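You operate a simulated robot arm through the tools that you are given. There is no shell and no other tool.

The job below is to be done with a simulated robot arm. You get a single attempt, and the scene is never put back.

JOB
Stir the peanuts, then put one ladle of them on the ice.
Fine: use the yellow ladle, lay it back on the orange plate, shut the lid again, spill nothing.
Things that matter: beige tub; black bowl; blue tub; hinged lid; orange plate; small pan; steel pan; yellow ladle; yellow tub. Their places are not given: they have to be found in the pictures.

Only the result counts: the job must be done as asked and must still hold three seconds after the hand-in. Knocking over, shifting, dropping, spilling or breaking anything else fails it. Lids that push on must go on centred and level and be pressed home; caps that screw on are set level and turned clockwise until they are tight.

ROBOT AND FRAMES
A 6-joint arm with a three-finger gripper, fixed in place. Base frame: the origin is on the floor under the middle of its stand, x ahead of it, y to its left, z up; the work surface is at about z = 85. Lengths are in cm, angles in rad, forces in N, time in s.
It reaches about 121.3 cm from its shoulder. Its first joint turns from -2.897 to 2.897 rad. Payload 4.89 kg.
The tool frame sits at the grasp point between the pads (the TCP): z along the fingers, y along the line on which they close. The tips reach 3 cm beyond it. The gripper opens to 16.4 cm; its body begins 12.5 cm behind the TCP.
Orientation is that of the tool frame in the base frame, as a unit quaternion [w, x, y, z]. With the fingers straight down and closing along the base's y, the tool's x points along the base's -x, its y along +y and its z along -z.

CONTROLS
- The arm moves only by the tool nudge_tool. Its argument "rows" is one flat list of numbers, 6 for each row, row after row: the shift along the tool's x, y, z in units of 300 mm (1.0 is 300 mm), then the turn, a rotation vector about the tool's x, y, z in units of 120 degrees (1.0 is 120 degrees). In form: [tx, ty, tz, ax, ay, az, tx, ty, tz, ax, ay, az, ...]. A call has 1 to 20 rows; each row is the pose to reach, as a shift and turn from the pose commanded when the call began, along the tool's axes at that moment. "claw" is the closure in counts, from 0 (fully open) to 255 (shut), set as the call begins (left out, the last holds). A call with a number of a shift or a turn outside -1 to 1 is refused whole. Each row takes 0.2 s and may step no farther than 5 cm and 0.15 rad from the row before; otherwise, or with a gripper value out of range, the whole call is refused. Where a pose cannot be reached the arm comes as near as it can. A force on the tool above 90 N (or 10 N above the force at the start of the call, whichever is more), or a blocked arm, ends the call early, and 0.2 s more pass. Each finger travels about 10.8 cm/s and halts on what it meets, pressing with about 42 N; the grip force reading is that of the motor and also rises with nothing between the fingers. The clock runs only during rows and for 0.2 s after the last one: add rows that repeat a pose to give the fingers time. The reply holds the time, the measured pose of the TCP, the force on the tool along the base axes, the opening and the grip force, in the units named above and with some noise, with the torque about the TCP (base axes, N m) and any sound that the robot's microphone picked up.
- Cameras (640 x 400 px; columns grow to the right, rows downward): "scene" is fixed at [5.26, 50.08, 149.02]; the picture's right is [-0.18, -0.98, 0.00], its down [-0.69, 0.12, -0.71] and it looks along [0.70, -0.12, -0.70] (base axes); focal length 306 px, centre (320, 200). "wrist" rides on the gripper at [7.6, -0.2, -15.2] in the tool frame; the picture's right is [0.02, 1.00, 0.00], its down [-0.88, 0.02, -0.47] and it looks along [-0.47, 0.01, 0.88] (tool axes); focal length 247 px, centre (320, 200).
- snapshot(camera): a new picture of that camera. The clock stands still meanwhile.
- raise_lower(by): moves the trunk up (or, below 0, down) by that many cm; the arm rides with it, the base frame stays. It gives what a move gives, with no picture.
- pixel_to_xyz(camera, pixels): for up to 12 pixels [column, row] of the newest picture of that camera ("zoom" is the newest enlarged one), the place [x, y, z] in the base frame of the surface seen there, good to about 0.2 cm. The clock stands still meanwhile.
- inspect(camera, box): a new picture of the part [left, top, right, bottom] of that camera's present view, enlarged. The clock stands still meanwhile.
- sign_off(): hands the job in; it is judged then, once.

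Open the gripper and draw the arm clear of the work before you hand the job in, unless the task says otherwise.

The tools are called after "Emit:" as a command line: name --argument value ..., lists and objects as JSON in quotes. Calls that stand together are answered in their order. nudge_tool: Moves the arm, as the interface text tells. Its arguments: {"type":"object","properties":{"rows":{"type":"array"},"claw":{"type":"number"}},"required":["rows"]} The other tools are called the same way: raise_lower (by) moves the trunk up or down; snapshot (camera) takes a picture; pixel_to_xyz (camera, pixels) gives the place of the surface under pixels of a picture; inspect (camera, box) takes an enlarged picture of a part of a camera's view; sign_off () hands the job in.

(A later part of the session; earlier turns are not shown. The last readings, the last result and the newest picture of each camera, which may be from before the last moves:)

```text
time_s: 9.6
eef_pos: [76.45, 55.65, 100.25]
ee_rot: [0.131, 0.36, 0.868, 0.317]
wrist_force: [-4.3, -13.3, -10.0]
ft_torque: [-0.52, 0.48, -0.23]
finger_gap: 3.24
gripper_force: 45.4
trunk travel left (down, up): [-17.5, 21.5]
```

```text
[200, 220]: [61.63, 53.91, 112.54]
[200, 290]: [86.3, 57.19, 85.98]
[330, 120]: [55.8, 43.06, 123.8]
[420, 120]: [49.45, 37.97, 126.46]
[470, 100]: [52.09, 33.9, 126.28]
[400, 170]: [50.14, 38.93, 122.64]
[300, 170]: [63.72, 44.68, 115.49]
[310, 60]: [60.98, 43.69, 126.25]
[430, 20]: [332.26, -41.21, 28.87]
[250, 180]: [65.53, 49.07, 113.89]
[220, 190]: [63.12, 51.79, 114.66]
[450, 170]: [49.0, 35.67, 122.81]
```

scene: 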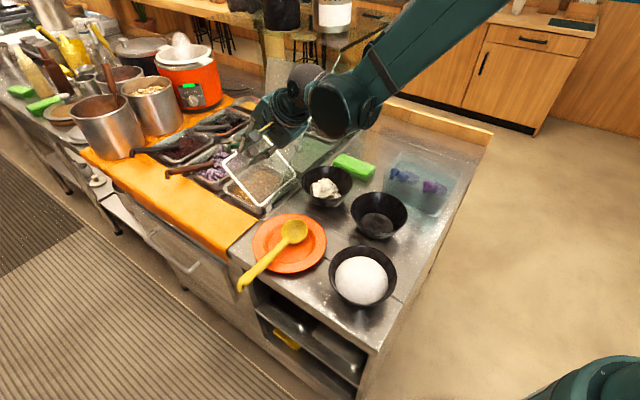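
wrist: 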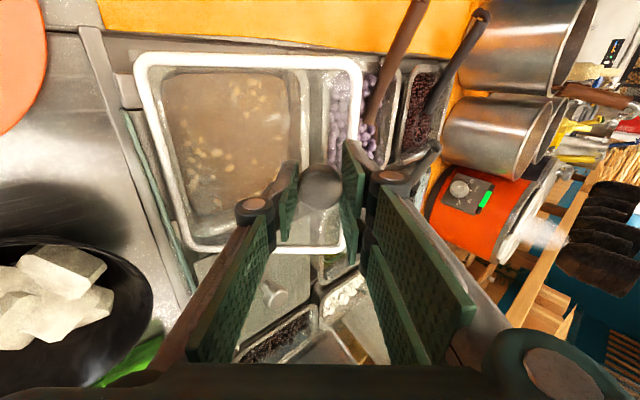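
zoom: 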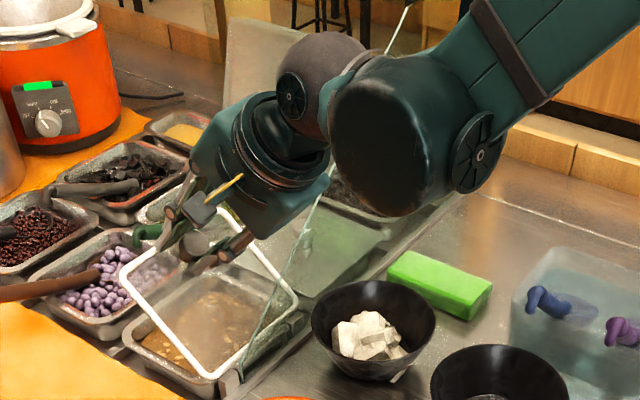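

At 90° this grip would bring the lower wrist joint down near the bowls, so I'll regrip. First I'll lower the lid to about 0.15 rad, where a drop is harmless, and see whether the hinge holds by itself.

Emit:
nudge_tool --rows '[0, 0.0133, 0.0475, 0.0477, 0, 0, 0, 0.0218, 0.096, 0.0955, 0, 0, 0, 0.0254, 0.1452, 0.1432, 0, 0, 0, 0.0241, 0.1945, 0.191, 0, 0, 0, 0.0179, 0.2434, 0.2387, 0, 0, 0, 0.0127, 0.2674, 0.2626, 0, 0, 0, 0.0127, 0.2674, 0.2626, 0, 0]' --claw 255

Emit:
inspect --camera "scene" --box '[190, 110, 310, 215]'

```text
time_s: 11.2
eef_pos: [80.32, 59.33, 94.37]
ee_rot: [0.029, 0.382, 0.921, 0.068]
wrist_force: [-22.8, -23.8, -14.7]
ft_torque: [-0.26, 0.53, -0.19]
finger_gap: 3.26
gripper_force: 45.0
trunk travel left (down, up): [-17.5, 21.5]
```

```text
3.81 times, centred on (250, 162) of scene
```

zoom: 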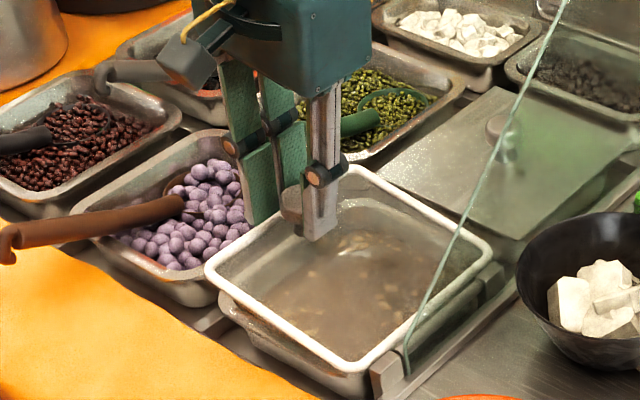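

The lid is at about 0.15 rad. I'll release the grip here to test whether the hinge holds.

Emit:
nudge_tool --rows '[0, -0.004, 0, 0, 0, 0, 0, -0.004, 0, 0, 0, 0, 0, -0.004, 0, 0, 0, 0]' --claw 160

Emit:
inspect --camera "scene" --box '[190, 110, 310, 215]'

Emit:
snapshot --camera "wrist"

```text
time_s: 12.0
eef_pos: [80.21, 59.36, 94.37]
ee_rot: [0.029, 0.381, 0.922, 0.069]
wrist_force: [0.0, 0.1, 0.5]
ft_torque: [0.04, -0.02, -0.01]
finger_gap: 6.17
gripper_force: 0.0
trunk travel left (down, up): [-17.5, 21.5]
```

```text
3.81 times, centred on (250, 162) of scene
```

zoom: 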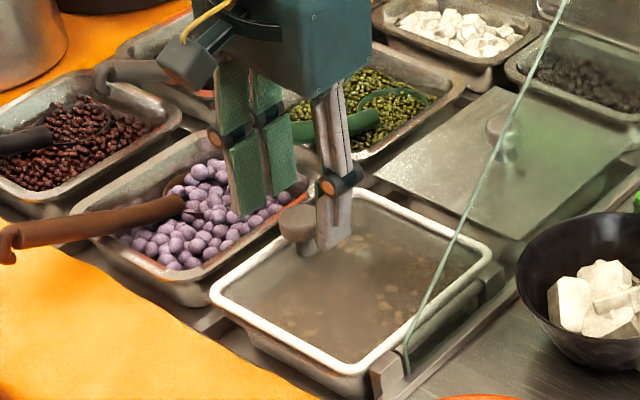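

```text
taken
```

wrist: 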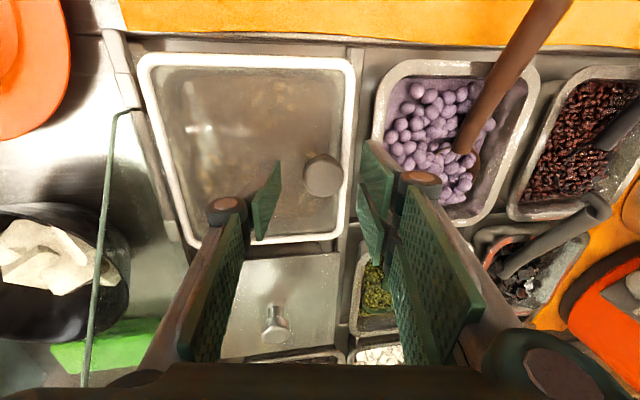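

The hinge swings freely and the lid simply closed again with no sound. I'll lift clear and turn the tool level, so I can regrip the knob with the fingers closing along the hinge direction, which lets the lid pivot in the pads.

Emit:
nudge_tool --rows '[0, 0, -0.08, 0.02, 0, 0, 0, 0, -0.16, 0.045, 0, 0, 0, 0, -0.22, 0.0716, 0, 0, 0, 0, -0.22, 0.0716, 0, 0]' --claw 130

Emit:
nudge_tool --rows '[0, 0, 0, 0, 0, -0.0682, 0, 0, 0, 0, 0, -0.1364, 0, 0, 0, 0, 0, -0.2045, 0, 0, 0, 0, 0, -0.2727, 0, 0, 0, 0, 0, -0.3409, 0, 0, 0, 0, 0, -0.4091, 0, 0, 0, 0, 0, -0.4773, 0, 0, 0, 0, 0, -0.5455, 0, 0, 0, 0, 0, -0.6136, 0, 0, 0, 0, 0, -0.6818, 0, 0, 0, 0, 0, -0.75]' --claw 130

Emit:
snapshot --camera "wrist"

Emit:
snapshot --camera "scene"

```text
time_s: 13.0
eef_pos: [79.53, 58.58, 100.89]
ee_rot: [0.0, 0.383, 0.924, 0.0]
wrist_force: [1.0, 0.7, -0.1]
ft_torque: [0.02, -0.03, -0.03]
finger_gap: 8.06
gripper_force: 0.0
trunk travel left (down, up): [-17.5, 21.5]
```

```text
time_s: 15.4
eef_pos: [79.56, 58.59, 100.93]
ee_rot: [0.001, -0.385, 0.923, 0.001]
wrist_force: [0.6, 0.3, 0.3]
ft_torque: [0.02, -0.02, 0.01]
finger_gap: 8.04
gripper_force: 0.1
trunk travel left (down, up): [-17.5, 21.5]
```

```text
taken
```

wrist: 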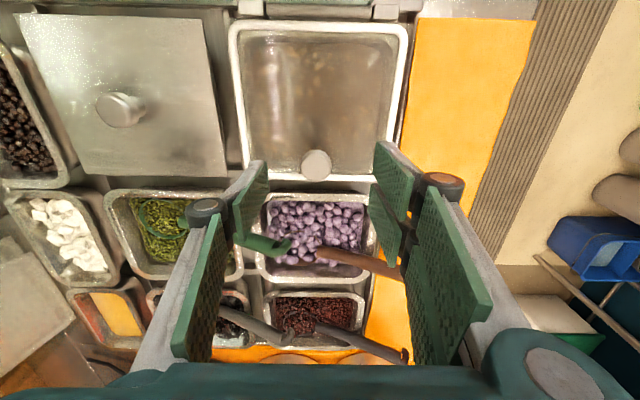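

```text
taken
```

scene: 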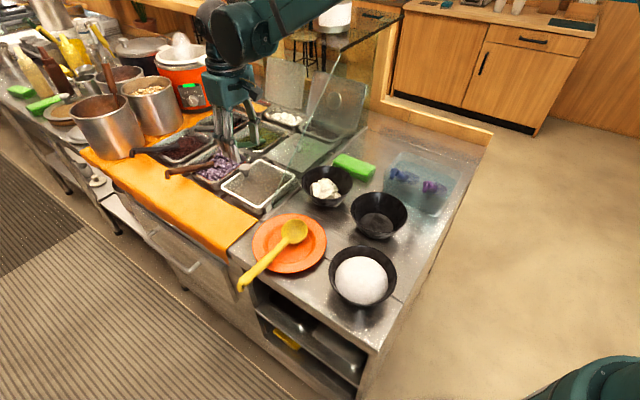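

The tool is now level and turned; the knob appears at wrist (316,163). I'll measure it precisely before going down.

Emit:
inspect --camera "wrist" --box '[280, 135, 360, 185]'

Emit:
pixel_to_xyz --camera "zoom" --pixels '[[285, 225], [190, 225], [385, 225], [285, 140], [285, 320], [240, 225], [330, 225], [285, 180], [285, 270], [285, 340]]'

```text
8.00 times, centred on (320, 160) of wrist
```

zoom: 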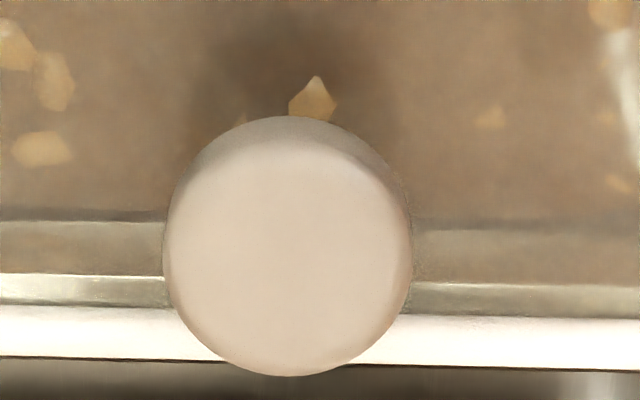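

```text
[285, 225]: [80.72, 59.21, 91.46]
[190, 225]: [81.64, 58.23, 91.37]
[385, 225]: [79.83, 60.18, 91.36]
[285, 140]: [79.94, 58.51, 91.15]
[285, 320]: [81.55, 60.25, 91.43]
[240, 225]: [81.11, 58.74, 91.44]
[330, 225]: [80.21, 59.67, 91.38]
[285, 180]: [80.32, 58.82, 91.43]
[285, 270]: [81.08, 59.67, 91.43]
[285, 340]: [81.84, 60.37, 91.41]
```

The knob centre is about (80.98,59.55), with its top at z 91.4. I'll go down with a small offset so the fingers stay clear of the lid rim.

Emit:
nudge_tool --rows '[-0.0407, -0.0073, 0.08, 0, 0, 0, -0.0407, -0.0073, 0.18, 0, 0, 0, -0.0407, -0.0073, 0.27, 0, 0, 0, -0.0407, -0.0073, 0.3177, 0, 0, 0, -0.0407, -0.0073, 0.3177, 0, 0, 0]' --claw 130

Emit:
snapshot --camera "wrist"

```text
time_s: 16.6
eef_pos: [80.51, 59.37, 91.36]
ee_rot: [0.0, -0.383, 0.924, 0.0]
wrist_force: [0.3, -0.3, -0.5]
ft_torque: [-0.03, 0.0, 0.02]
finger_gap: 8.04
gripper_force: 0.1
trunk travel left (down, up): [-17.5, 21.5]
```

```text
taken
```

wrist: 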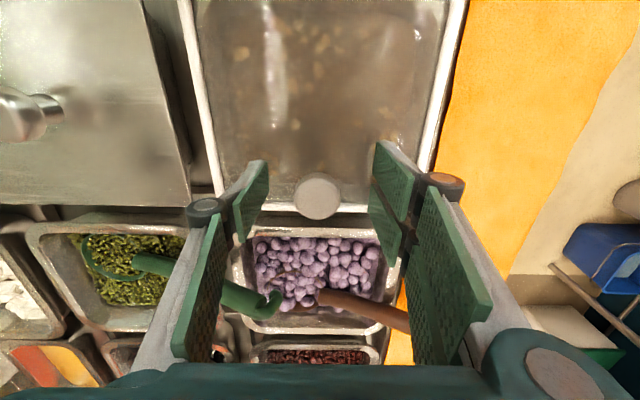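

The knob at (318,196) is slightly off the closing centre; I'll shift 0.25 cm and close.

Emit:
nudge_tool --rows '[0, -0.0083, 0, 0, 0, 0, 0, -0.0083, 0, 0, 0, 0, 0, -0.0083, 0, 0, 0, 0, 0, -0.0083, 0, 0, 0, 0]' --claw 255

Emit:
snapshot --camera "wrist"

```text
time_s: 17.6
eef_pos: [80.72, 59.24, 91.39]
ee_rot: [0.0, -0.383, 0.924, 0.0]
wrist_force: [-9.6, 5.4, -3.4]
ft_torque: [0.28, -0.02, 0.09]
finger_gap: 3.2
gripper_force: 45.1
trunk travel left (down, up): [-17.5, 21.5]
```

```text
taken
```

wrist: 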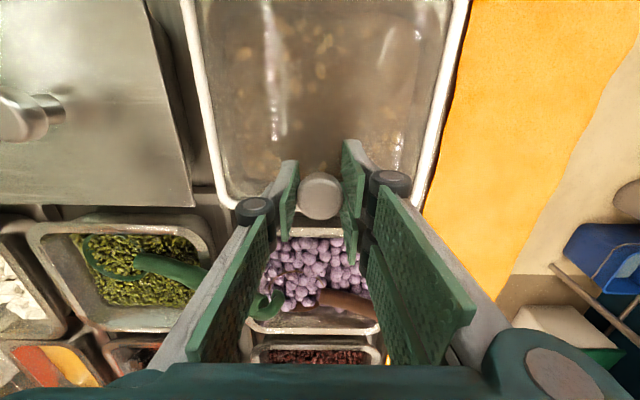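

The knob is gripped (gap 3.2, ~11 N). I'll lift along the hinge arc to 0.6 rad, with the tool tilting only partly so the knob pivots between the pads.

Emit:
nudge_tool --rows '[0.0139, 0.0015, -0.0448, 0, -0.0287, 0, 0.0323, 0.0015, -0.088, 0, -0.0573, 0, 0.055, 0.0015, -0.1293, 0, -0.0859, 0, 0.0818, 0.0015, -0.1681, 0, -0.1146, 0, 0.1123, 0.0015, -0.2042, 0, -0.1432, 0, 0.1464, 0.0015, -0.2371, 0, -0.1719, 0]' --claw 255

Emit:
snapshot --camera "wrist"

Emit:
inspect --camera "scene" --box '[200, 60, 360, 215]'

```text
time_s: 19.0
eef_pos: [77.64, 56.28, 98.55]
ee_rot: [0.165, -0.377, 0.909, 0.069]
wrist_force: [-1.5, 11.4, 11.8]
ft_torque: [-0.32, 0.48, 0.12]
finger_gap: 3.21
gripper_force: 44.8
trunk travel left (down, up): [-17.5, 21.5]
```

```text
taken
```

wrist: 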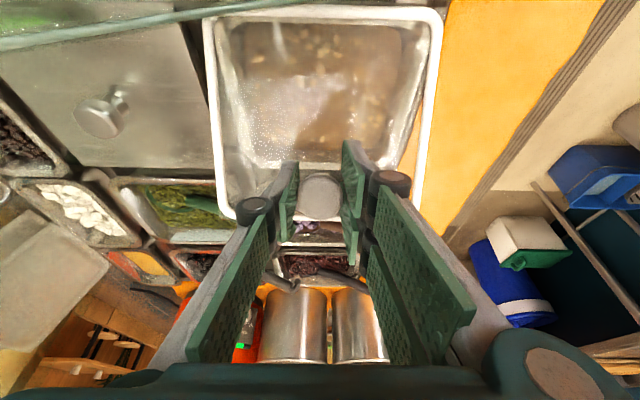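

```text
2.58 times, centred on (280, 138) of scene
```

zoom: 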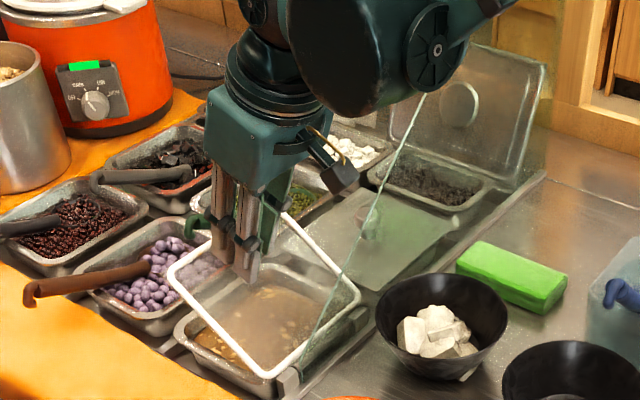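

The lid is at 0.6 rad and pivoting cleanly in the pads, with ~16 N. I'll continue to 1.2 rad.

Emit:
nudge_tool --rows '[0.0245, 0, -0.0406, 0, -0.0287, 0, 0.053, 0, -0.0787, 0, -0.0573, 0, 0.0852, 0, -0.1137, 0, -0.0859, 0, 0.1209, 0, -0.1455, 0, -0.1146, 0, 0.1595, 0, -0.1736, 0, -0.1432, 0, 0.2009, 0, -0.1978, 0, -0.1719, 0]' --claw 255

Emit:
snapshot --camera "wrist"

Emit:
inspect --camera "scene" --box '[200, 60, 360, 215]'

```text
time_s: 20.4
eef_pos: [72.07, 50.59, 101.69]
ee_rot: [0.325, -0.359, 0.864, 0.135]
wrist_force: [-2.6, 3.8, 6.6]
ft_torque: [-0.05, 0.01, 0.08]
finger_gap: 3.22
gripper_force: 44.8
trunk travel left (down, up): [-17.5, 21.5]
```

```text
taken
```

wrist: 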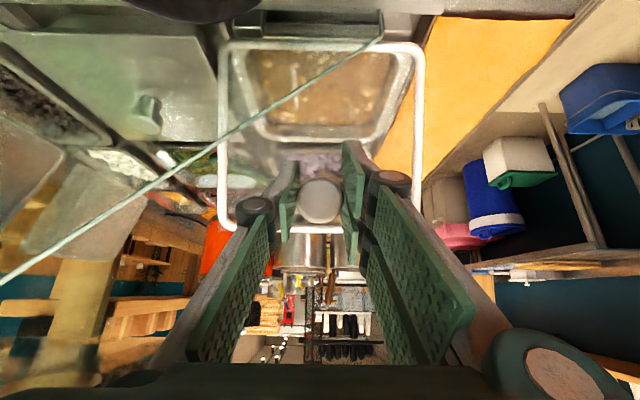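

```text
2.58 times, centred on (280, 138) of scene
```

zoom: 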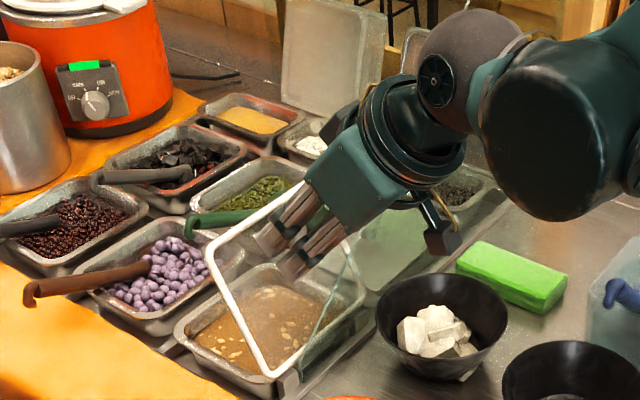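

The lid is at ~1.2 rad, the forces are tiny, and the wrist and camera are clear of the bowls. I'll go on to 1.5 rad.

Emit:
nudge_tool --rows '[0.0338, 0, -0.0341, 0, -0.0287, 0, 0.0709, 0, -0.0647, 0, -0.0573, 0, 0.1109, 0, -0.0915, 0, -0.0859, 0]' --claw 255

Emit:
snapshot --camera "wrist"

Emit:
inspect --camera "scene" --box '[200, 60, 360, 215]'

```text
time_s: 21.2
eef_pos: [69.08, 47.55, 101.68]
ee_rot: [0.401, -0.346, 0.832, 0.167]
wrist_force: [-2.7, 8.3, 0.3]
ft_torque: [0.1, -0.49, 0.2]
finger_gap: 3.22
gripper_force: 44.5
trunk travel left (down, up): [-17.5, 21.5]
```

```text
taken
```

wrist: 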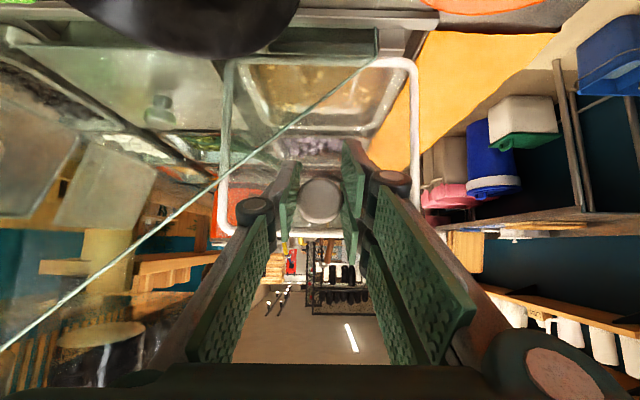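

```text
2.58 times, centred on (280, 138) of scene
```

zoom: 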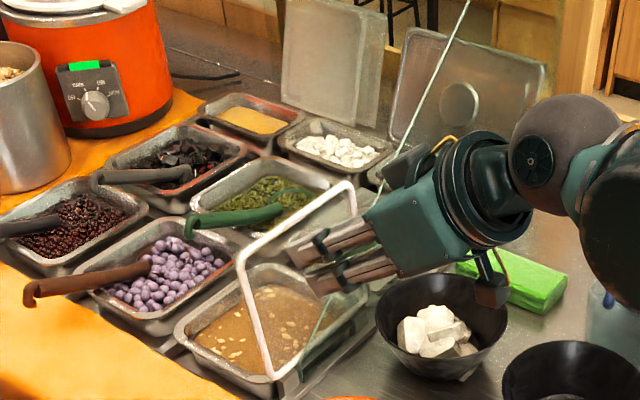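

The lid is near vertical at ~1.5 rad with little force. I'll go gently to about 1.6 rad and watch for contact.

Emit:
nudge_tool --rows '[0.0124, 0, -0.0111, 0, 0, 0, 0.0248, 0, -0.0222, 0, 0, 0, 0.0358, 0, -0.0312, 0, 0, 0]' --claw 255

Emit:
snapshot --camera "wrist"

Emit:
inspect --camera "scene" --box '[230, 110, 350, 215]'

```text
time_s: 22.0
eef_pos: [68.25, 46.75, 101.49]
ee_rot: [0.402, -0.346, 0.831, 0.168]
wrist_force: [10.4, 28.8, 14.9]
ft_torque: [0.22, -0.23, 0.14]
finger_gap: 3.2
gripper_force: 44.8
trunk travel left (down, up): [-17.5, 21.5]
```

```text
taken
```

wrist: 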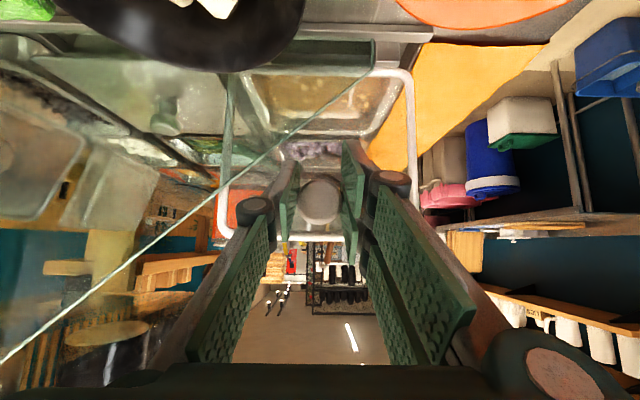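

```text
3.81 times, centred on (290, 162) of scene
```

zoom: 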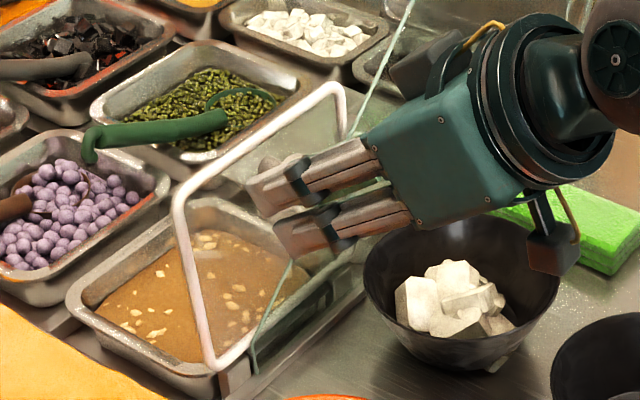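

The resistance grew to ~28 N along +W, so the lid has met its stop. I'll measure the lid rim to get its real angle.

Emit:
pixel_to_xyz --camera "zoom" --pixels '[[180, 205], [200, 165], [250, 135], [300, 110], [332, 88], [185, 240], [197, 300], [210, 350], [342, 110], [225, 150], [275, 122], [205, 330]]'

Emit:
inspect --camera "scene" --box '[240, 160, 300, 215]'

```text
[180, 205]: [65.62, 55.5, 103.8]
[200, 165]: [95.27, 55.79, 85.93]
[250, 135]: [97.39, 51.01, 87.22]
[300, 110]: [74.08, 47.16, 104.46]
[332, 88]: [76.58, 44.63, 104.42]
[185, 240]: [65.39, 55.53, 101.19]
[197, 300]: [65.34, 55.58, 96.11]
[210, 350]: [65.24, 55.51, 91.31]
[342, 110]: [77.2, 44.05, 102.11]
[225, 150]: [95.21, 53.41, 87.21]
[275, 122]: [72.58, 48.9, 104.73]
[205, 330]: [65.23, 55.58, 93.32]
```

```text
7.27 times, centred on (270, 188) of scene
```

zoom: 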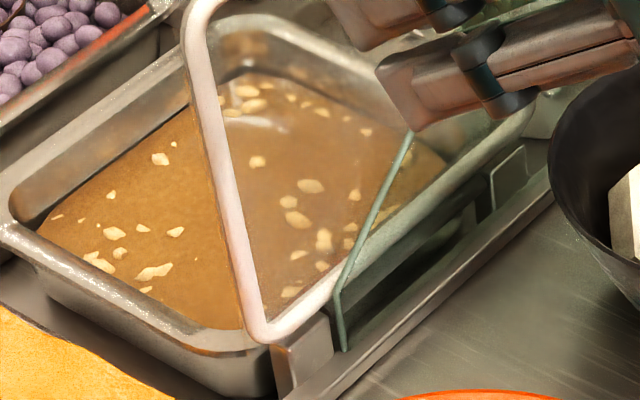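

The rim is still about 1° short of vertical. I'll push a little further (to ~1.64 rad) and watch whether the force climbs steeply.

Emit:
nudge_tool --rows '[0.0076, 0, -0.0057, 0, 0, 0, 0.0076, 0, -0.0057, 0, 0, 0]' --claw 255

Emit:
inspect --camera "scene" --box '[230, 110, 350, 215]'

Emit:
pixel_to_xyz --camera "zoom" --pixels '[[180, 205], [300, 110], [332, 88], [185, 240], [197, 300], [210, 350], [342, 110], [275, 122], [205, 330], [260, 345], [250, 350], [270, 300]]'

```text
time_s: 22.6
eef_pos: [67.93, 46.68, 101.37]
ee_rot: [0.401, -0.345, 0.832, 0.166]
wrist_force: [6.1, 39.8, 8.5]
ft_torque: [-0.01, -0.18, 0.46]
finger_gap: 3.13
gripper_force: 44.8
trunk travel left (down, up): [-17.5, 21.5]
```

```text
3.81 times, centred on (290, 162) of scene
```

zoom: 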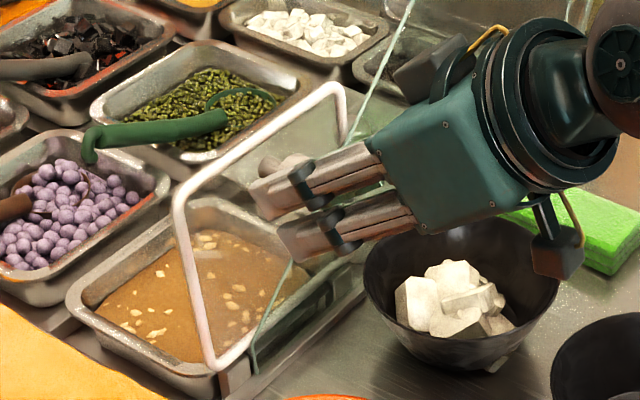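

```text
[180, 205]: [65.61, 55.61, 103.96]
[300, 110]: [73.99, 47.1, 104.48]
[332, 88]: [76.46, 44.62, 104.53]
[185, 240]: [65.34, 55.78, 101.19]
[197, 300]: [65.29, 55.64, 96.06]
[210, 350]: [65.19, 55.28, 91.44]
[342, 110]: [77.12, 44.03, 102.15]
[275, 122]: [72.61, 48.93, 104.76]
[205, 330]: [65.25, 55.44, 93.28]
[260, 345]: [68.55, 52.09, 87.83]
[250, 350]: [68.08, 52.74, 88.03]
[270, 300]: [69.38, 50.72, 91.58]
```

The picture shows the lid didn't move; it's at its stop at about 90°, and only the pads slid. I'll back off slightly to bring the contact force near zero before releasing.

Emit:
nudge_tool --rows '[-0.0031, 0.0033, 0.0039, 0, 0, 0, -0.0031, 0.0033, 0.0039, 0, 0, 0]' --claw 255

```text
time_s: 23.2
eef_pos: [67.87, 46.56, 101.32]
ee_rot: [0.402, -0.345, 0.832, 0.166]
wrist_force: [-1.8, 19.0, -3.1]
ft_torque: [-0.87, 0.61, 0.47]
finger_gap: 3.12
gripper_force: 45.3
trunk travel left (down, up): [-17.5, 21.5]
```

About 12 N toward the stop remains; I'll trim once more and then open the claw only slightly, in one short step, to see whether the lid stays.

Emit:
nudge_tool --rows '[-0.0015, 0.002, 0.0018, 0, 0, 0]' --claw 255

Emit:
nudge_tool --rows '[0, 0, 0, 0, 0, 0]' --claw 185

Emit:
inspect --camera "scene" --box '[230, 110, 350, 215]'

Emit:
snapshot --camera "wrist"

```text
time_s: 23.6
eef_pos: [67.74, 46.51, 101.29]
ee_rot: [0.401, -0.345, 0.832, 0.166]
wrist_force: [-5.1, 3.8, -12.9]
ft_torque: [-1.16, 1.0, 0.3]
finger_gap: 3.12
gripper_force: 45.0
trunk travel left (down, up): [-17.5, 21.5]
```

```text
time_s: 24.0
eef_pos: [67.96, 46.67, 101.5]
ee_rot: [0.402, -0.345, 0.832, 0.166]
wrist_force: [0.3, -0.6, 0.1]
ft_torque: [0.0, 0.04, 0.04]
finger_gap: 4.49
gripper_force: 0.1
trunk travel left (down, up): [-17.5, 21.5]
```

```text
3.81 times, centred on (290, 162) of scene
```

zoom: 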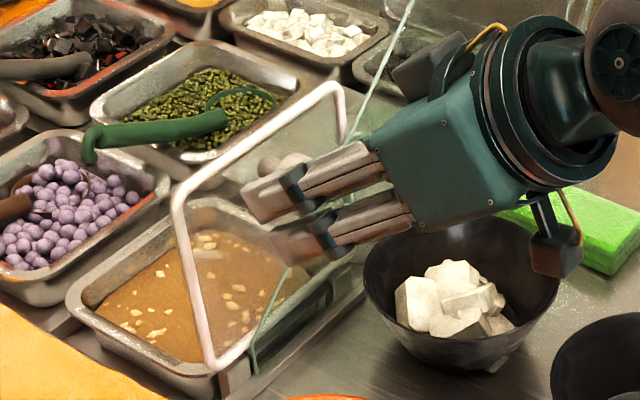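

```text
taken
```

wrist: 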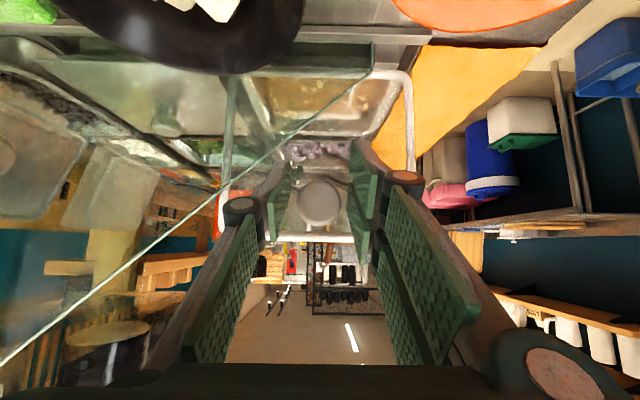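

The lid hasn't moved in this picture. I'll wait another half second with the claw open to be sure it stays.

Emit:
nudge_tool --rows '[0, 0, 0, 0, 0, 0, 0, 0, 0, 0, 0, 0, 0, 0, 0, 0, 0, 0]' --claw 170

Emit:
inspect --camera "scene" --box '[230, 110, 350, 215]'

Emit:
pixel_to_xyz --camera "zoom" --pixels '[[180, 205], [300, 110], [332, 88], [185, 240], [197, 300], [210, 350], [342, 110], [275, 122], [205, 330]]'

```text
time_s: 24.8
eef_pos: [67.98, 46.67, 101.4]
ee_rot: [0.402, -0.345, 0.832, 0.166]
wrist_force: [0.3, 0.0, 1.1]
ft_torque: [-0.01, 0.02, -0.01]
finger_gap: 5.44
gripper_force: 0.1
trunk travel left (down, up): [-17.5, 21.5]
```

```text
3.81 times, centred on (290, 162) of scene
```

zoom: 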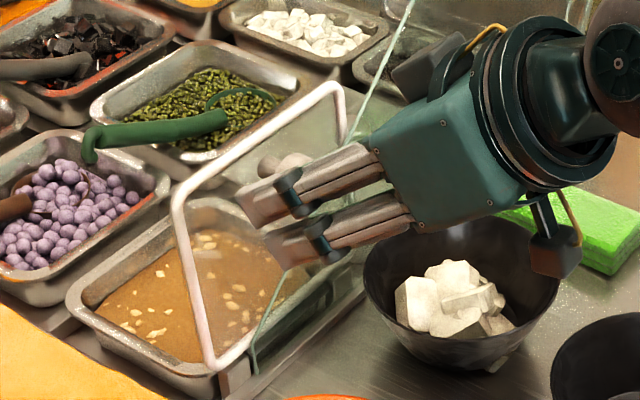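

```text
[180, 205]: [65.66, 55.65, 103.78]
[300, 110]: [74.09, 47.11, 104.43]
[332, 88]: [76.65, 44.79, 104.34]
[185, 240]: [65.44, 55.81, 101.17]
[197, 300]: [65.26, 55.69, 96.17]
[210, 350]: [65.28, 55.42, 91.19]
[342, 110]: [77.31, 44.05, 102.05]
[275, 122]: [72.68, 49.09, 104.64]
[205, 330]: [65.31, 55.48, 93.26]
```

The lid stays open by itself. I'll pull the gripper straight back along its axis, clear of the knob, and then level the tool.

Emit:
nudge_tool --rows '[0, 0, -0.06, 0, 0, 0, 0, 0, -0.14, 0, 0, 0, 0, 0, -0.24, 0, 0, 0, 0, 0, -0.36, 0, 0, 0, 0, 0, -0.48, 0, 0, 0]' --claw 160

Emit:
nudge_tool --rows '[0, 0, 0, 0, 0.0614, 0, 0, 0, 0, 0, 0.1228, 0, 0, 0, 0, 0, 0.1842, 0, 0, 0, 0, 0, 0.2456, 0, 0, 0, 0, 0, 0.307, 0, 0, 0, 0, 0, 0.3684, 0, 0, 0, 0, 0, 0.4297, 0]' --claw 130

Emit:
snapshot --camera "scene"

Emit:
snapshot --camera "wrist"

```text
time_s: 26.0
eef_pos: [60.04, 38.6, 110.29]
ee_rot: [0.401, -0.346, 0.832, 0.167]
wrist_force: [2.4, 1.0, -1.3]
ft_torque: [-0.04, 0.1, 0.04]
finger_gap: 6.11
gripper_force: 0.0
trunk travel left (down, up): [-17.5, 21.5]
```

```text
time_s: 27.6
eef_pos: [59.81, 38.6, 110.39]
ee_rot: [-0.001, -0.383, 0.924, 0.0]
wrist_force: [-1.4, -0.9, 0.6]
ft_torque: [0.14, -0.21, 0.01]
finger_gap: 8.02
gripper_force: 0.0
trunk travel left (down, up): [-17.5, 21.5]
```

```text
taken
```

scene: 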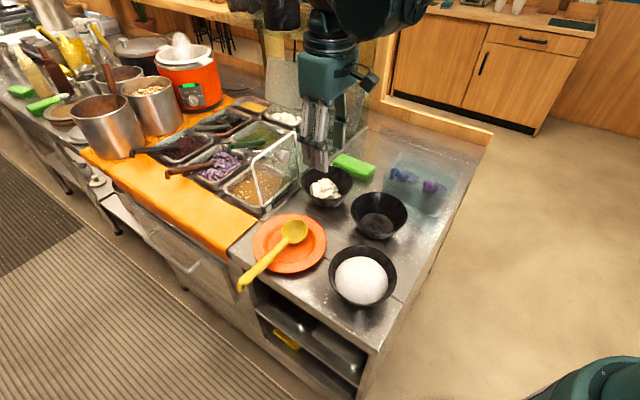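

```text
taken
```

wrist: 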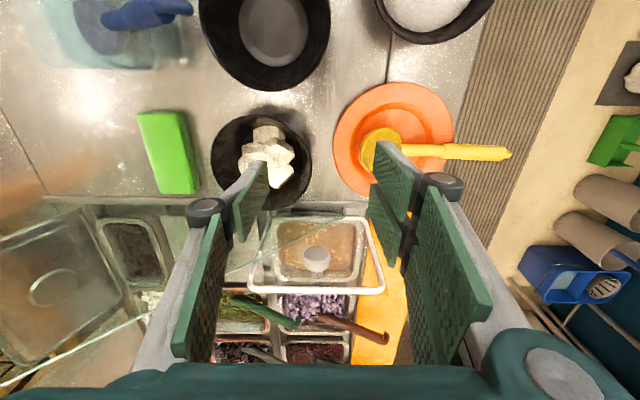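

The lid is upright and stays. Now I'll measure the pan opening and the peanut surface through the scene view.

Emit:
inspect --camera "scene" --box '[215, 130, 315, 215]'

Emit:
pixel_to_xyz --camera "zoom" --pixels '[[150, 260], [200, 230], [180, 300], [120, 270], [220, 320], [250, 180], [45, 245], [190, 345], [255, 155], [100, 260], [160, 220], [240, 300]]'

```text
4.71 times, centred on (265, 172) of scene
```

zoom: 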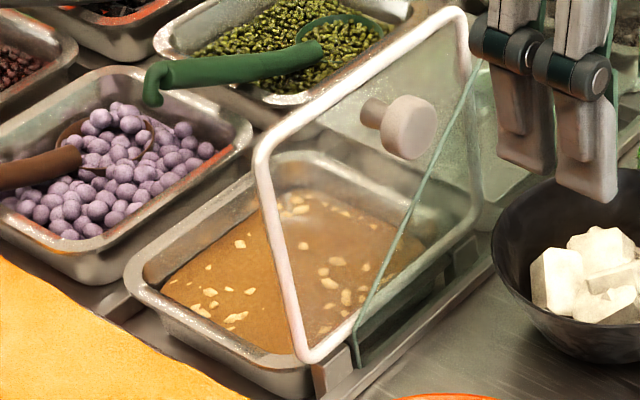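

```text
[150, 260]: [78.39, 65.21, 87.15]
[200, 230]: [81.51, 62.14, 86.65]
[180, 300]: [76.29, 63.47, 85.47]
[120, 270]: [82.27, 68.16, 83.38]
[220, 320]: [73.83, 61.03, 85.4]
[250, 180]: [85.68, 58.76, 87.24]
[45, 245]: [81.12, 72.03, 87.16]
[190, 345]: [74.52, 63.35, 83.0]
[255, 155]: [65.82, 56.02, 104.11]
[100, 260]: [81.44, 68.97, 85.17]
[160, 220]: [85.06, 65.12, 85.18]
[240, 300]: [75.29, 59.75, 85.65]
```

The syrup surface looks to be at z≈85.5, with the pan rim at z≈87.2. I'll measure the rim edges more exactly.

Emit:
inspect --camera "scene" --box '[238, 160, 286, 214]'

Emit:
pixel_to_xyz --camera "zoom" --pixels '[[60, 190], [120, 245], [180, 290], [240, 325], [290, 350], [40, 150], [100, 110], [160, 60], [120, 170], [180, 220], [230, 260], [150, 130]]'

```text
7.41 times, centred on (262, 187) of scene
```

zoom: 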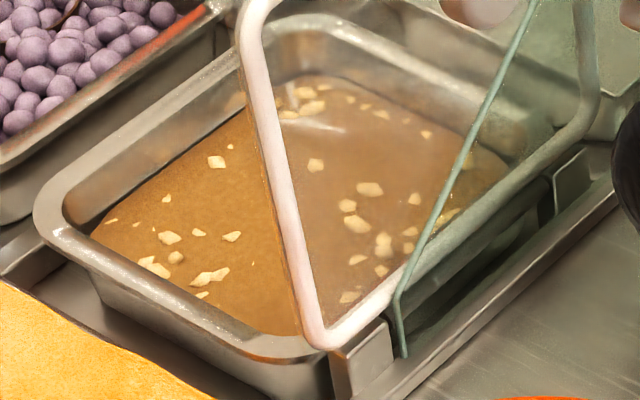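

```text
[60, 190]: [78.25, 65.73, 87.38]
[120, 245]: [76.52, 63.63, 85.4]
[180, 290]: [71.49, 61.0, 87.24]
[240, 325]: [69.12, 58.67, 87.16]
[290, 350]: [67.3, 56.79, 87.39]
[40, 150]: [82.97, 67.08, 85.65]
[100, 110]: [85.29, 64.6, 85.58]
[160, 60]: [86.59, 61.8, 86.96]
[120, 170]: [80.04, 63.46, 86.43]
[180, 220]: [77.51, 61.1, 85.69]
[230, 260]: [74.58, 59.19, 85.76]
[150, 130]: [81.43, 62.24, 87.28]
```

The pan is shallow: rim 87.2, syrup 85.5, recess floor about 82.2. Next I'll move above the ladle's grip near U≈-9.8 (about (44.6,58.5)) and yaw the tool back so the fingers close across the handle.

Emit:
nudge_tool --rows '[-0.01, 0.0752, 0.0285, 0, 0, 0.0682, -0.02, 0.1504, 0.0569, 0, 0, 0.1364, -0.03, 0.2255, 0.0854, 0, 0, 0.2045, -0.04, 0.3007, 0.1138, 0, 0, 0.2727, -0.05, 0.3759, 0.1423, 0, 0, 0.3409, -0.06, 0.4511, 0.1707, 0, 0, 0.4091, -0.07, 0.5263, 0.1992, 0, 0, 0.4773, -0.08, 0.6015, 0.2276, 0, 0, 0.5455, -0.09, 0.6766, 0.2561, 0, 0, 0.6136, -0.1, 0.7518, 0.2845, 0, 0, 0.6818, -0.11, 0.827, 0.313, 0, 0, 0.75, -0.11, 0.827, 0.313, 0, 0, 0.75]' --claw 130

Emit:
snapshot --camera "wrist"

Emit:
snapshot --camera "scene"

```text
time_s: 30.2
eef_pos: [44.79, 58.39, 100.98]
ee_rot: [0.0, 0.383, 0.924, 0.0]
wrist_force: [0.5, -0.5, -0.5]
ft_torque: [0.01, -0.01, -0.02]
finger_gap: 8.02
gripper_force: 0.1
trunk travel left (down, up): [-17.5, 21.5]
```

```text
taken
```

wrist: 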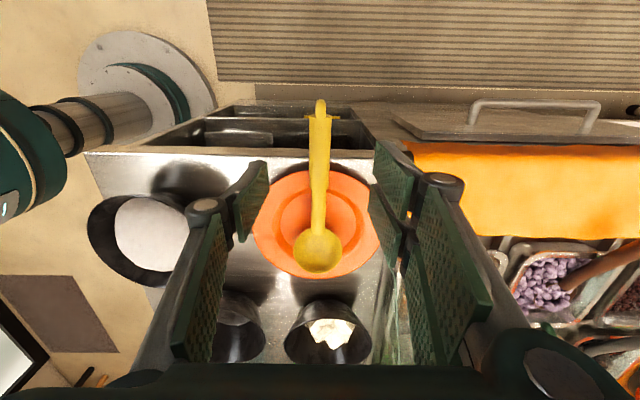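

```text
taken
```

scene: 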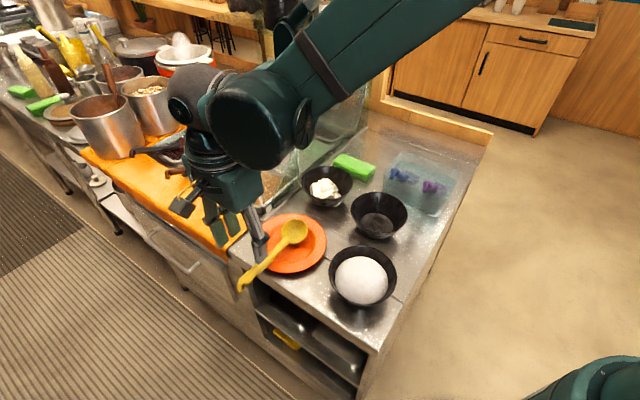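

I'm above the ladle. I'll zoom in and measure the handle centreline and the bowl.

Emit:
inspect --camera "wrist" --box '[240, 90, 400, 190]'

Emit:
pixel_to_xyz --camera "zoom" --pixels '[[320, 60], [320, 100], [320, 140], [320, 180], [320, 220], [315, 270], [315, 320], [315, 380], [290, 140], [355, 140], [290, 200], [350, 200]]'

Emit:
pixel_to_xyz --camera "wrist" --pixels '[[320, 120], [320, 130], [320, 150], [319, 170], [318, 190], [318, 210], [318, 225], [293, 248], [342, 248], [317, 272], [317, 250], [317, 232]]'

```text
4.00 times, centred on (320, 140) of wrist
```

zoom: 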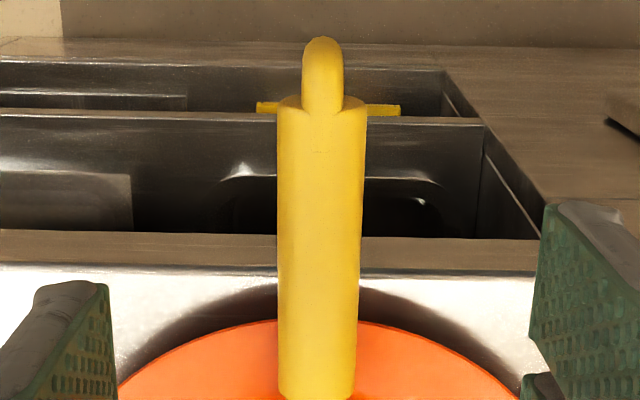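

```text
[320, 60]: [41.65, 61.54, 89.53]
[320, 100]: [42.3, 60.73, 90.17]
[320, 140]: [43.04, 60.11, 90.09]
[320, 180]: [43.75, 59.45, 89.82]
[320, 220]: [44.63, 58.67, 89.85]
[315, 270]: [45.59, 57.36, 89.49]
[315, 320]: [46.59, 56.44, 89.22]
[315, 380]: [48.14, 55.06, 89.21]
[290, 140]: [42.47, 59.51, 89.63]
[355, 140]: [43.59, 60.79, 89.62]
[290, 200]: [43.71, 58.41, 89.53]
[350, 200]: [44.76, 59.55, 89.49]
```

```text
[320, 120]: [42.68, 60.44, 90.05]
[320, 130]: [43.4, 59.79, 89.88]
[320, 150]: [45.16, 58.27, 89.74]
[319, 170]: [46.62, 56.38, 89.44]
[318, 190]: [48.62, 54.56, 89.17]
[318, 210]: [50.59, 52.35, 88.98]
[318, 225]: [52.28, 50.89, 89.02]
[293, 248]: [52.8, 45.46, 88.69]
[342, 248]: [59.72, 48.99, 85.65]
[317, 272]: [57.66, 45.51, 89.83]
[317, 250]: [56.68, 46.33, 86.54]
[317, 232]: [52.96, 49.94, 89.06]
```

The handle axis is at W≈72.9, and its centre at U≈-9.7 is at z≈88.7. I'll descend straight over it to z≈88.9 with the claw open.

Emit:
nudge_tool --rows '[0.0027, -0.002, 0.1, 0, 0, 0, 0.0027, -0.002, 0.2, 0, 0, 0, 0.0027, -0.002, 0.3, 0, 0, 0, 0.0027, -0.002, 0.37, 0, 0, 0, 0.0027, -0.002, 0.403, 0, 0, 0, 0.0027, -0.002, 0.403, 0, 0, 0]' --claw 130

Emit:
snapshot --camera "wrist"

```text
time_s: 31.6
eef_pos: [44.64, 58.65, 88.88]
ee_rot: [0.0, 0.383, 0.924, 0.0]
wrist_force: [0.3, -0.1, 1.1]
ft_torque: [-0.03, 0.0, -0.01]
finger_gap: 8.02
gripper_force: 0.1
trunk travel left (down, up): [-17.5, 21.5]
```

```text
taken
```

wrist: 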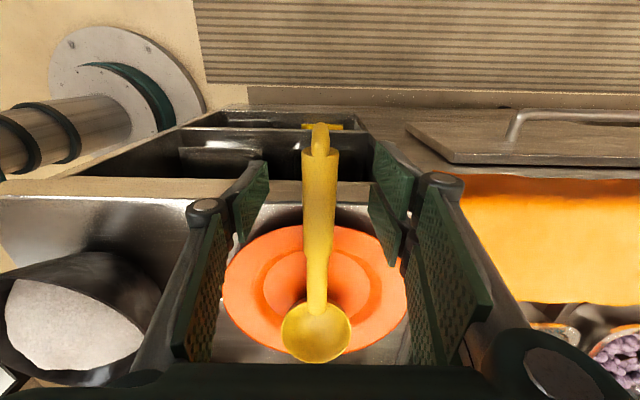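

The handle sits between the pads at column ~319, about 0.2 cm off centre. I'll correct that and close the claw.

Emit:
nudge_tool --rows '[0, -0.005, 0, 0, 0, 0, 0, -0.005, 0, 0, 0, 0, 0, -0.005, 0, 0, 0, 0, 0, -0.005, 0, 0, 0, 0]' --claw 255

Emit:
snapshot --camera "wrist"

Emit:
inspect --camera "scene" --box '[180, 180, 340, 310]'

```text
time_s: 32.6
eef_pos: [44.63, 58.52, 88.84]
ee_rot: [-0.001, 0.383, 0.924, -0.001]
wrist_force: [0.4, 0.5, 1.1]
ft_torque: [0.03, 0.05, -0.02]
finger_gap: 2.25
gripper_force: 41.8
trunk travel left (down, up): [-17.5, 21.5]
```

```text
taken
```

wrist: 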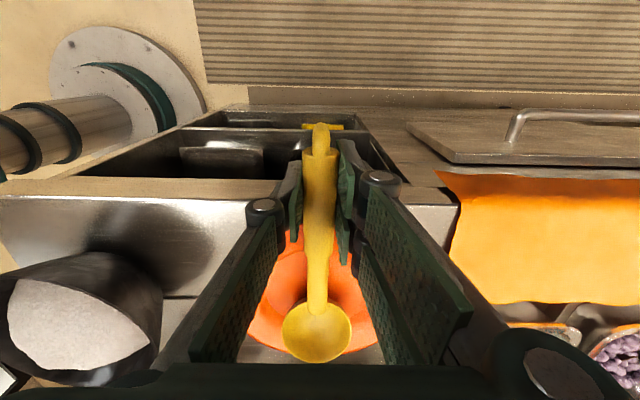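

```text
3.08 times, centred on (260, 245) of scene
```

zoom: 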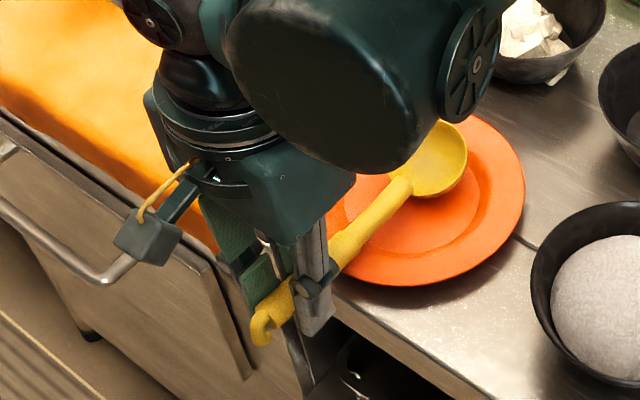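

The ladle is held (gap 2.25, ~42 N). I'll lift it straight up about 9 cm and check that it follows.

Emit:
nudge_tool --rows '[0, 0, -0.04, 0, 0, 0, 0, 0, -0.1, 0, 0, 0, 0, 0, -0.17, 0, 0, 0, 0, 0, -0.24, 0, 0, 0, 0, 0, -0.3, 0, 0, 0, 0, 0, -0.3, 0, 0, 0]' --claw 255

Emit:
snapshot --camera "wrist"

Emit:
snapshot --camera "scene"

```text
time_s: 34.0
eef_pos: [44.74, 58.52, 97.87]
ee_rot: [0.0, 0.383, 0.924, 0.0]
wrist_force: [0.4, 1.2, -0.8]
ft_torque: [0.11, 0.02, 0.02]
finger_gap: 2.21
gripper_force: 41.8
trunk travel left (down, up): [-17.5, 21.5]
```

```text
taken
```

wrist: 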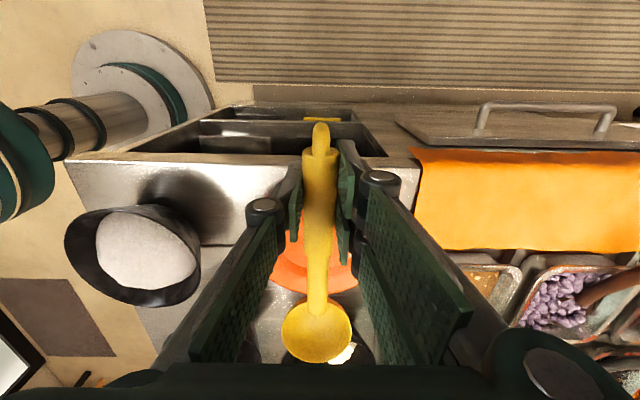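

```text
taken
```

scene: 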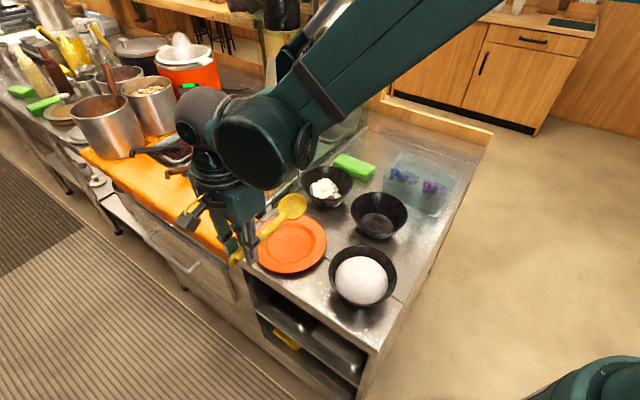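

The ladle is secure, but fully emptying it later needs a big pitch, which this upright grip would make awkward near the counter. I'll set it back exactly where it was and regrip with the gripper leaning ~0.7 rad outward.

Emit:
nudge_tool --rows '[0, 0, 0.06, 0, 0, 0, 0, 0, 0.13, 0, 0, 0, 0, 0, 0.2, 0, 0, 0, 0, 0, 0.25, 0, 0, 0, 0, 0, 0.285, 0, 0, 0, 0, 0, 0.3, 0, 0, 0, 0, 0, 0.3, 0, 0, 0]' --claw 255

Emit:
nudge_tool --rows '[0, 0, 0, 0, 0, 0, 0, 0, 0, 0, 0, 0, 0, 0, 0, 0, 0, 0]' --claw 130

Emit:
snapshot --camera "wrist"

```text
time_s: 35.6
eef_pos: [44.47, 58.58, 88.8]
ee_rot: [0.001, 0.383, 0.924, 0.0]
wrist_force: [0.2, 1.1, -0.6]
ft_torque: [0.03, 0.08, 0.01]
finger_gap: 2.21
gripper_force: 42.1
trunk travel left (down, up): [-17.5, 21.5]
```

```text
time_s: 36.4
eef_pos: [44.52, 58.48, 88.88]
ee_rot: [0.0, 0.382, 0.924, 0.0]
wrist_force: [-1.2, -1.5, -0.3]
ft_torque: [-0.01, -0.02, 0.04]
finger_gap: 8.02
gripper_force: 0.1
trunk travel left (down, up): [-17.5, 21.5]
```

```text
taken
```

wrist: 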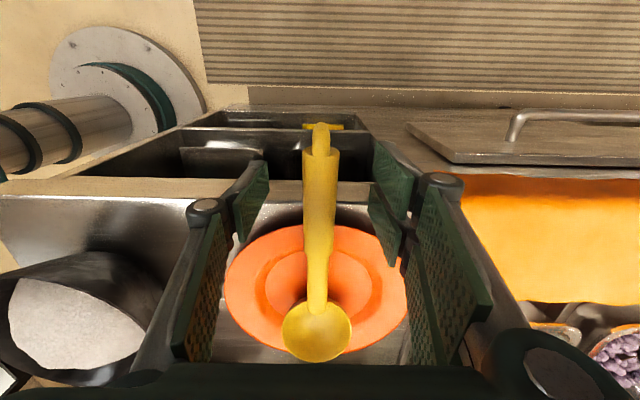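

The ladle is resting as before. I'll tilt the open gripper about its TCP by 0.7 rad, so the fingers lean toward the ladle bowl.

Emit:
nudge_tool --rows '[0, 0, 0, 0, -0.0557, 0, 0, 0, 0, 0, -0.1114, 0, 0, 0, 0, 0, -0.1671, 0, 0, 0, 0, 0, -0.2228, 0, 0, 0, 0, 0, -0.2785, 0, 0, 0, 0, 0, -0.3342, 0, 0, 0, 0, 0, -0.3342, 0]' --claw 130

Emit:
snapshot --camera "wrist"

Emit:
inspect --camera "scene" --box '[150, 150, 350, 310]'

```text
time_s: 38.0
eef_pos: [44.54, 58.49, 88.89]
ee_rot: [0.318, 0.359, 0.868, -0.131]
wrist_force: [-0.2, -0.4, -0.4]
ft_torque: [-0.01, -0.02, 0.01]
finger_gap: 8.03
gripper_force: 0.1
trunk travel left (down, up): [-17.5, 21.5]
```

```text
taken
```

wrist: 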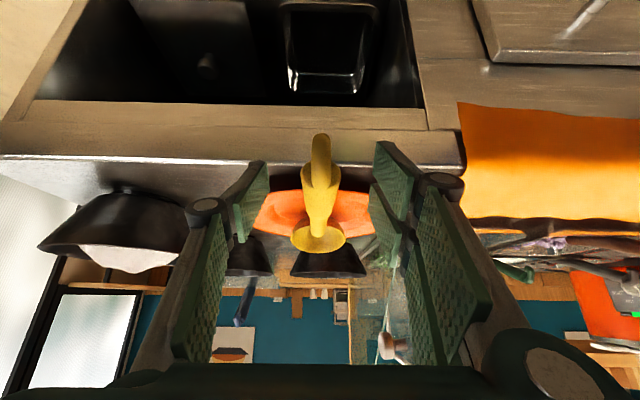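

```text
2.50 times, centred on (250, 230) of scene
```

zoom: 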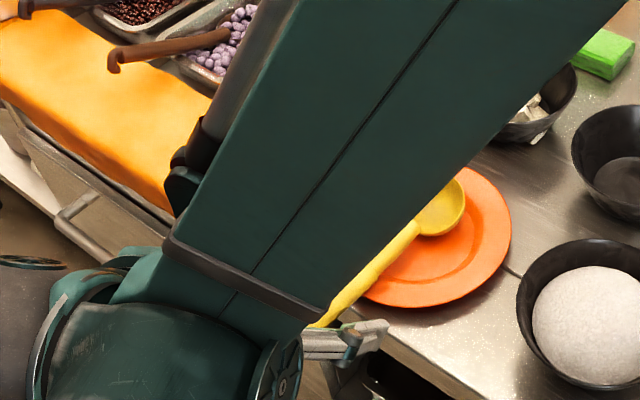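

The tilted fingers straddle the handle with no contact. Closing on it now.

Emit:
nudge_tool --rows '[0, -0.003, 0, 0, 0, 0, 0, -0.003, 0, 0, 0, 0, 0, -0.003, 0, 0, 0, 0, 0, -0.003, 0, 0, 0, 0]' --claw 255

Emit:
snapshot --camera "wrist"

```text
time_s: 39.0
eef_pos: [44.42, 58.44, 88.83]
ee_rot: [0.317, 0.359, 0.868, -0.131]
wrist_force: [-0.6, -0.3, 2.2]
ft_torque: [-0.14, -0.12, 0.05]
finger_gap: 2.3
gripper_force: 41.6
trunk travel left (down, up): [-17.5, 21.5]
```

```text
taken
```

wrist: 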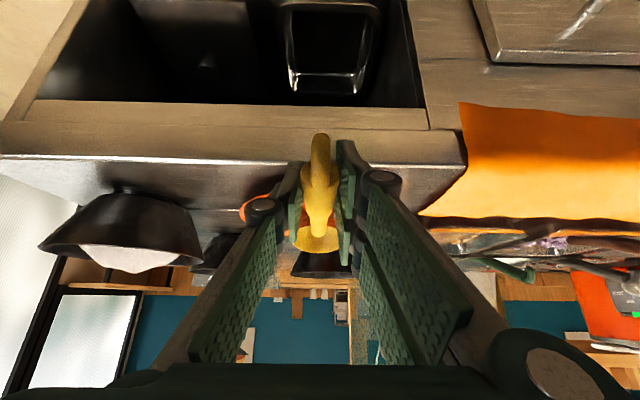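

The tilted grip holds (gap 2.3). I'll lift 11 cm and draw back 8 cm outward so the ladle can pass by the upright lid.

Emit:
nudge_tool --rows '[-0.0215, 0, -0.0255, 0, 0, 0, -0.0751, 0, -0.0893, 0, 0, 0, -0.1503, 0, -0.1785, 0, 0, 0, -0.2361, 0, -0.2805, 0, 0, 0, -0.1341, 0, -0.3664, 0, 0, 0, -0.0321, 0, -0.4522, 0, 0, 0, -0.0321, 0, -0.4522, 0, 0, 0]' --claw 255

Emit:
snapshot --camera "wrist"

Emit:
snapshot --camera "scene"

```text
time_s: 40.6
eef_pos: [38.81, 64.19, 99.88]
ee_rot: [0.317, 0.359, 0.868, -0.131]
wrist_force: [0.1, 0.0, -0.5]
ft_torque: [0.02, 0.11, -0.05]
finger_gap: 2.31
gripper_force: 42.0
trunk travel left (down, up): [-17.5, 21.5]
```

```text
taken
```

wrist: 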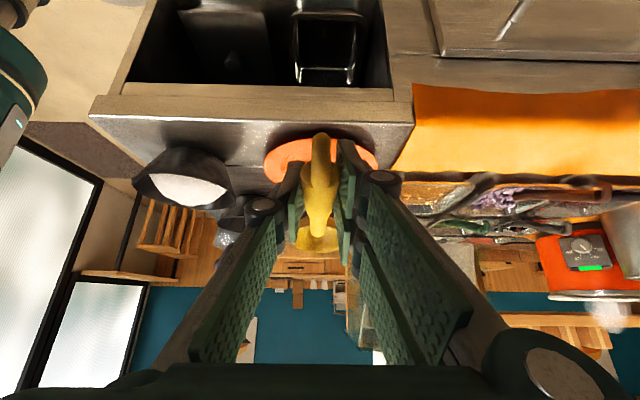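

```text
taken
```

scene: 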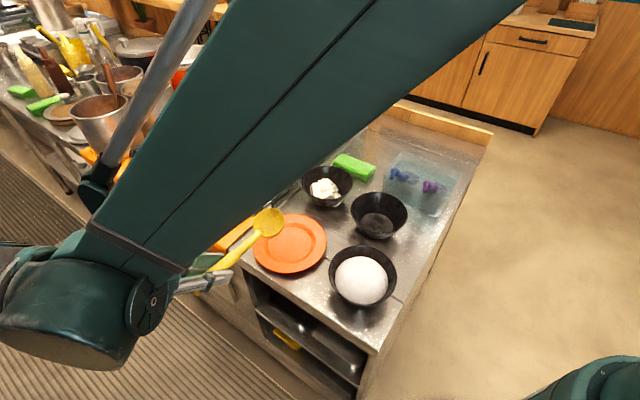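

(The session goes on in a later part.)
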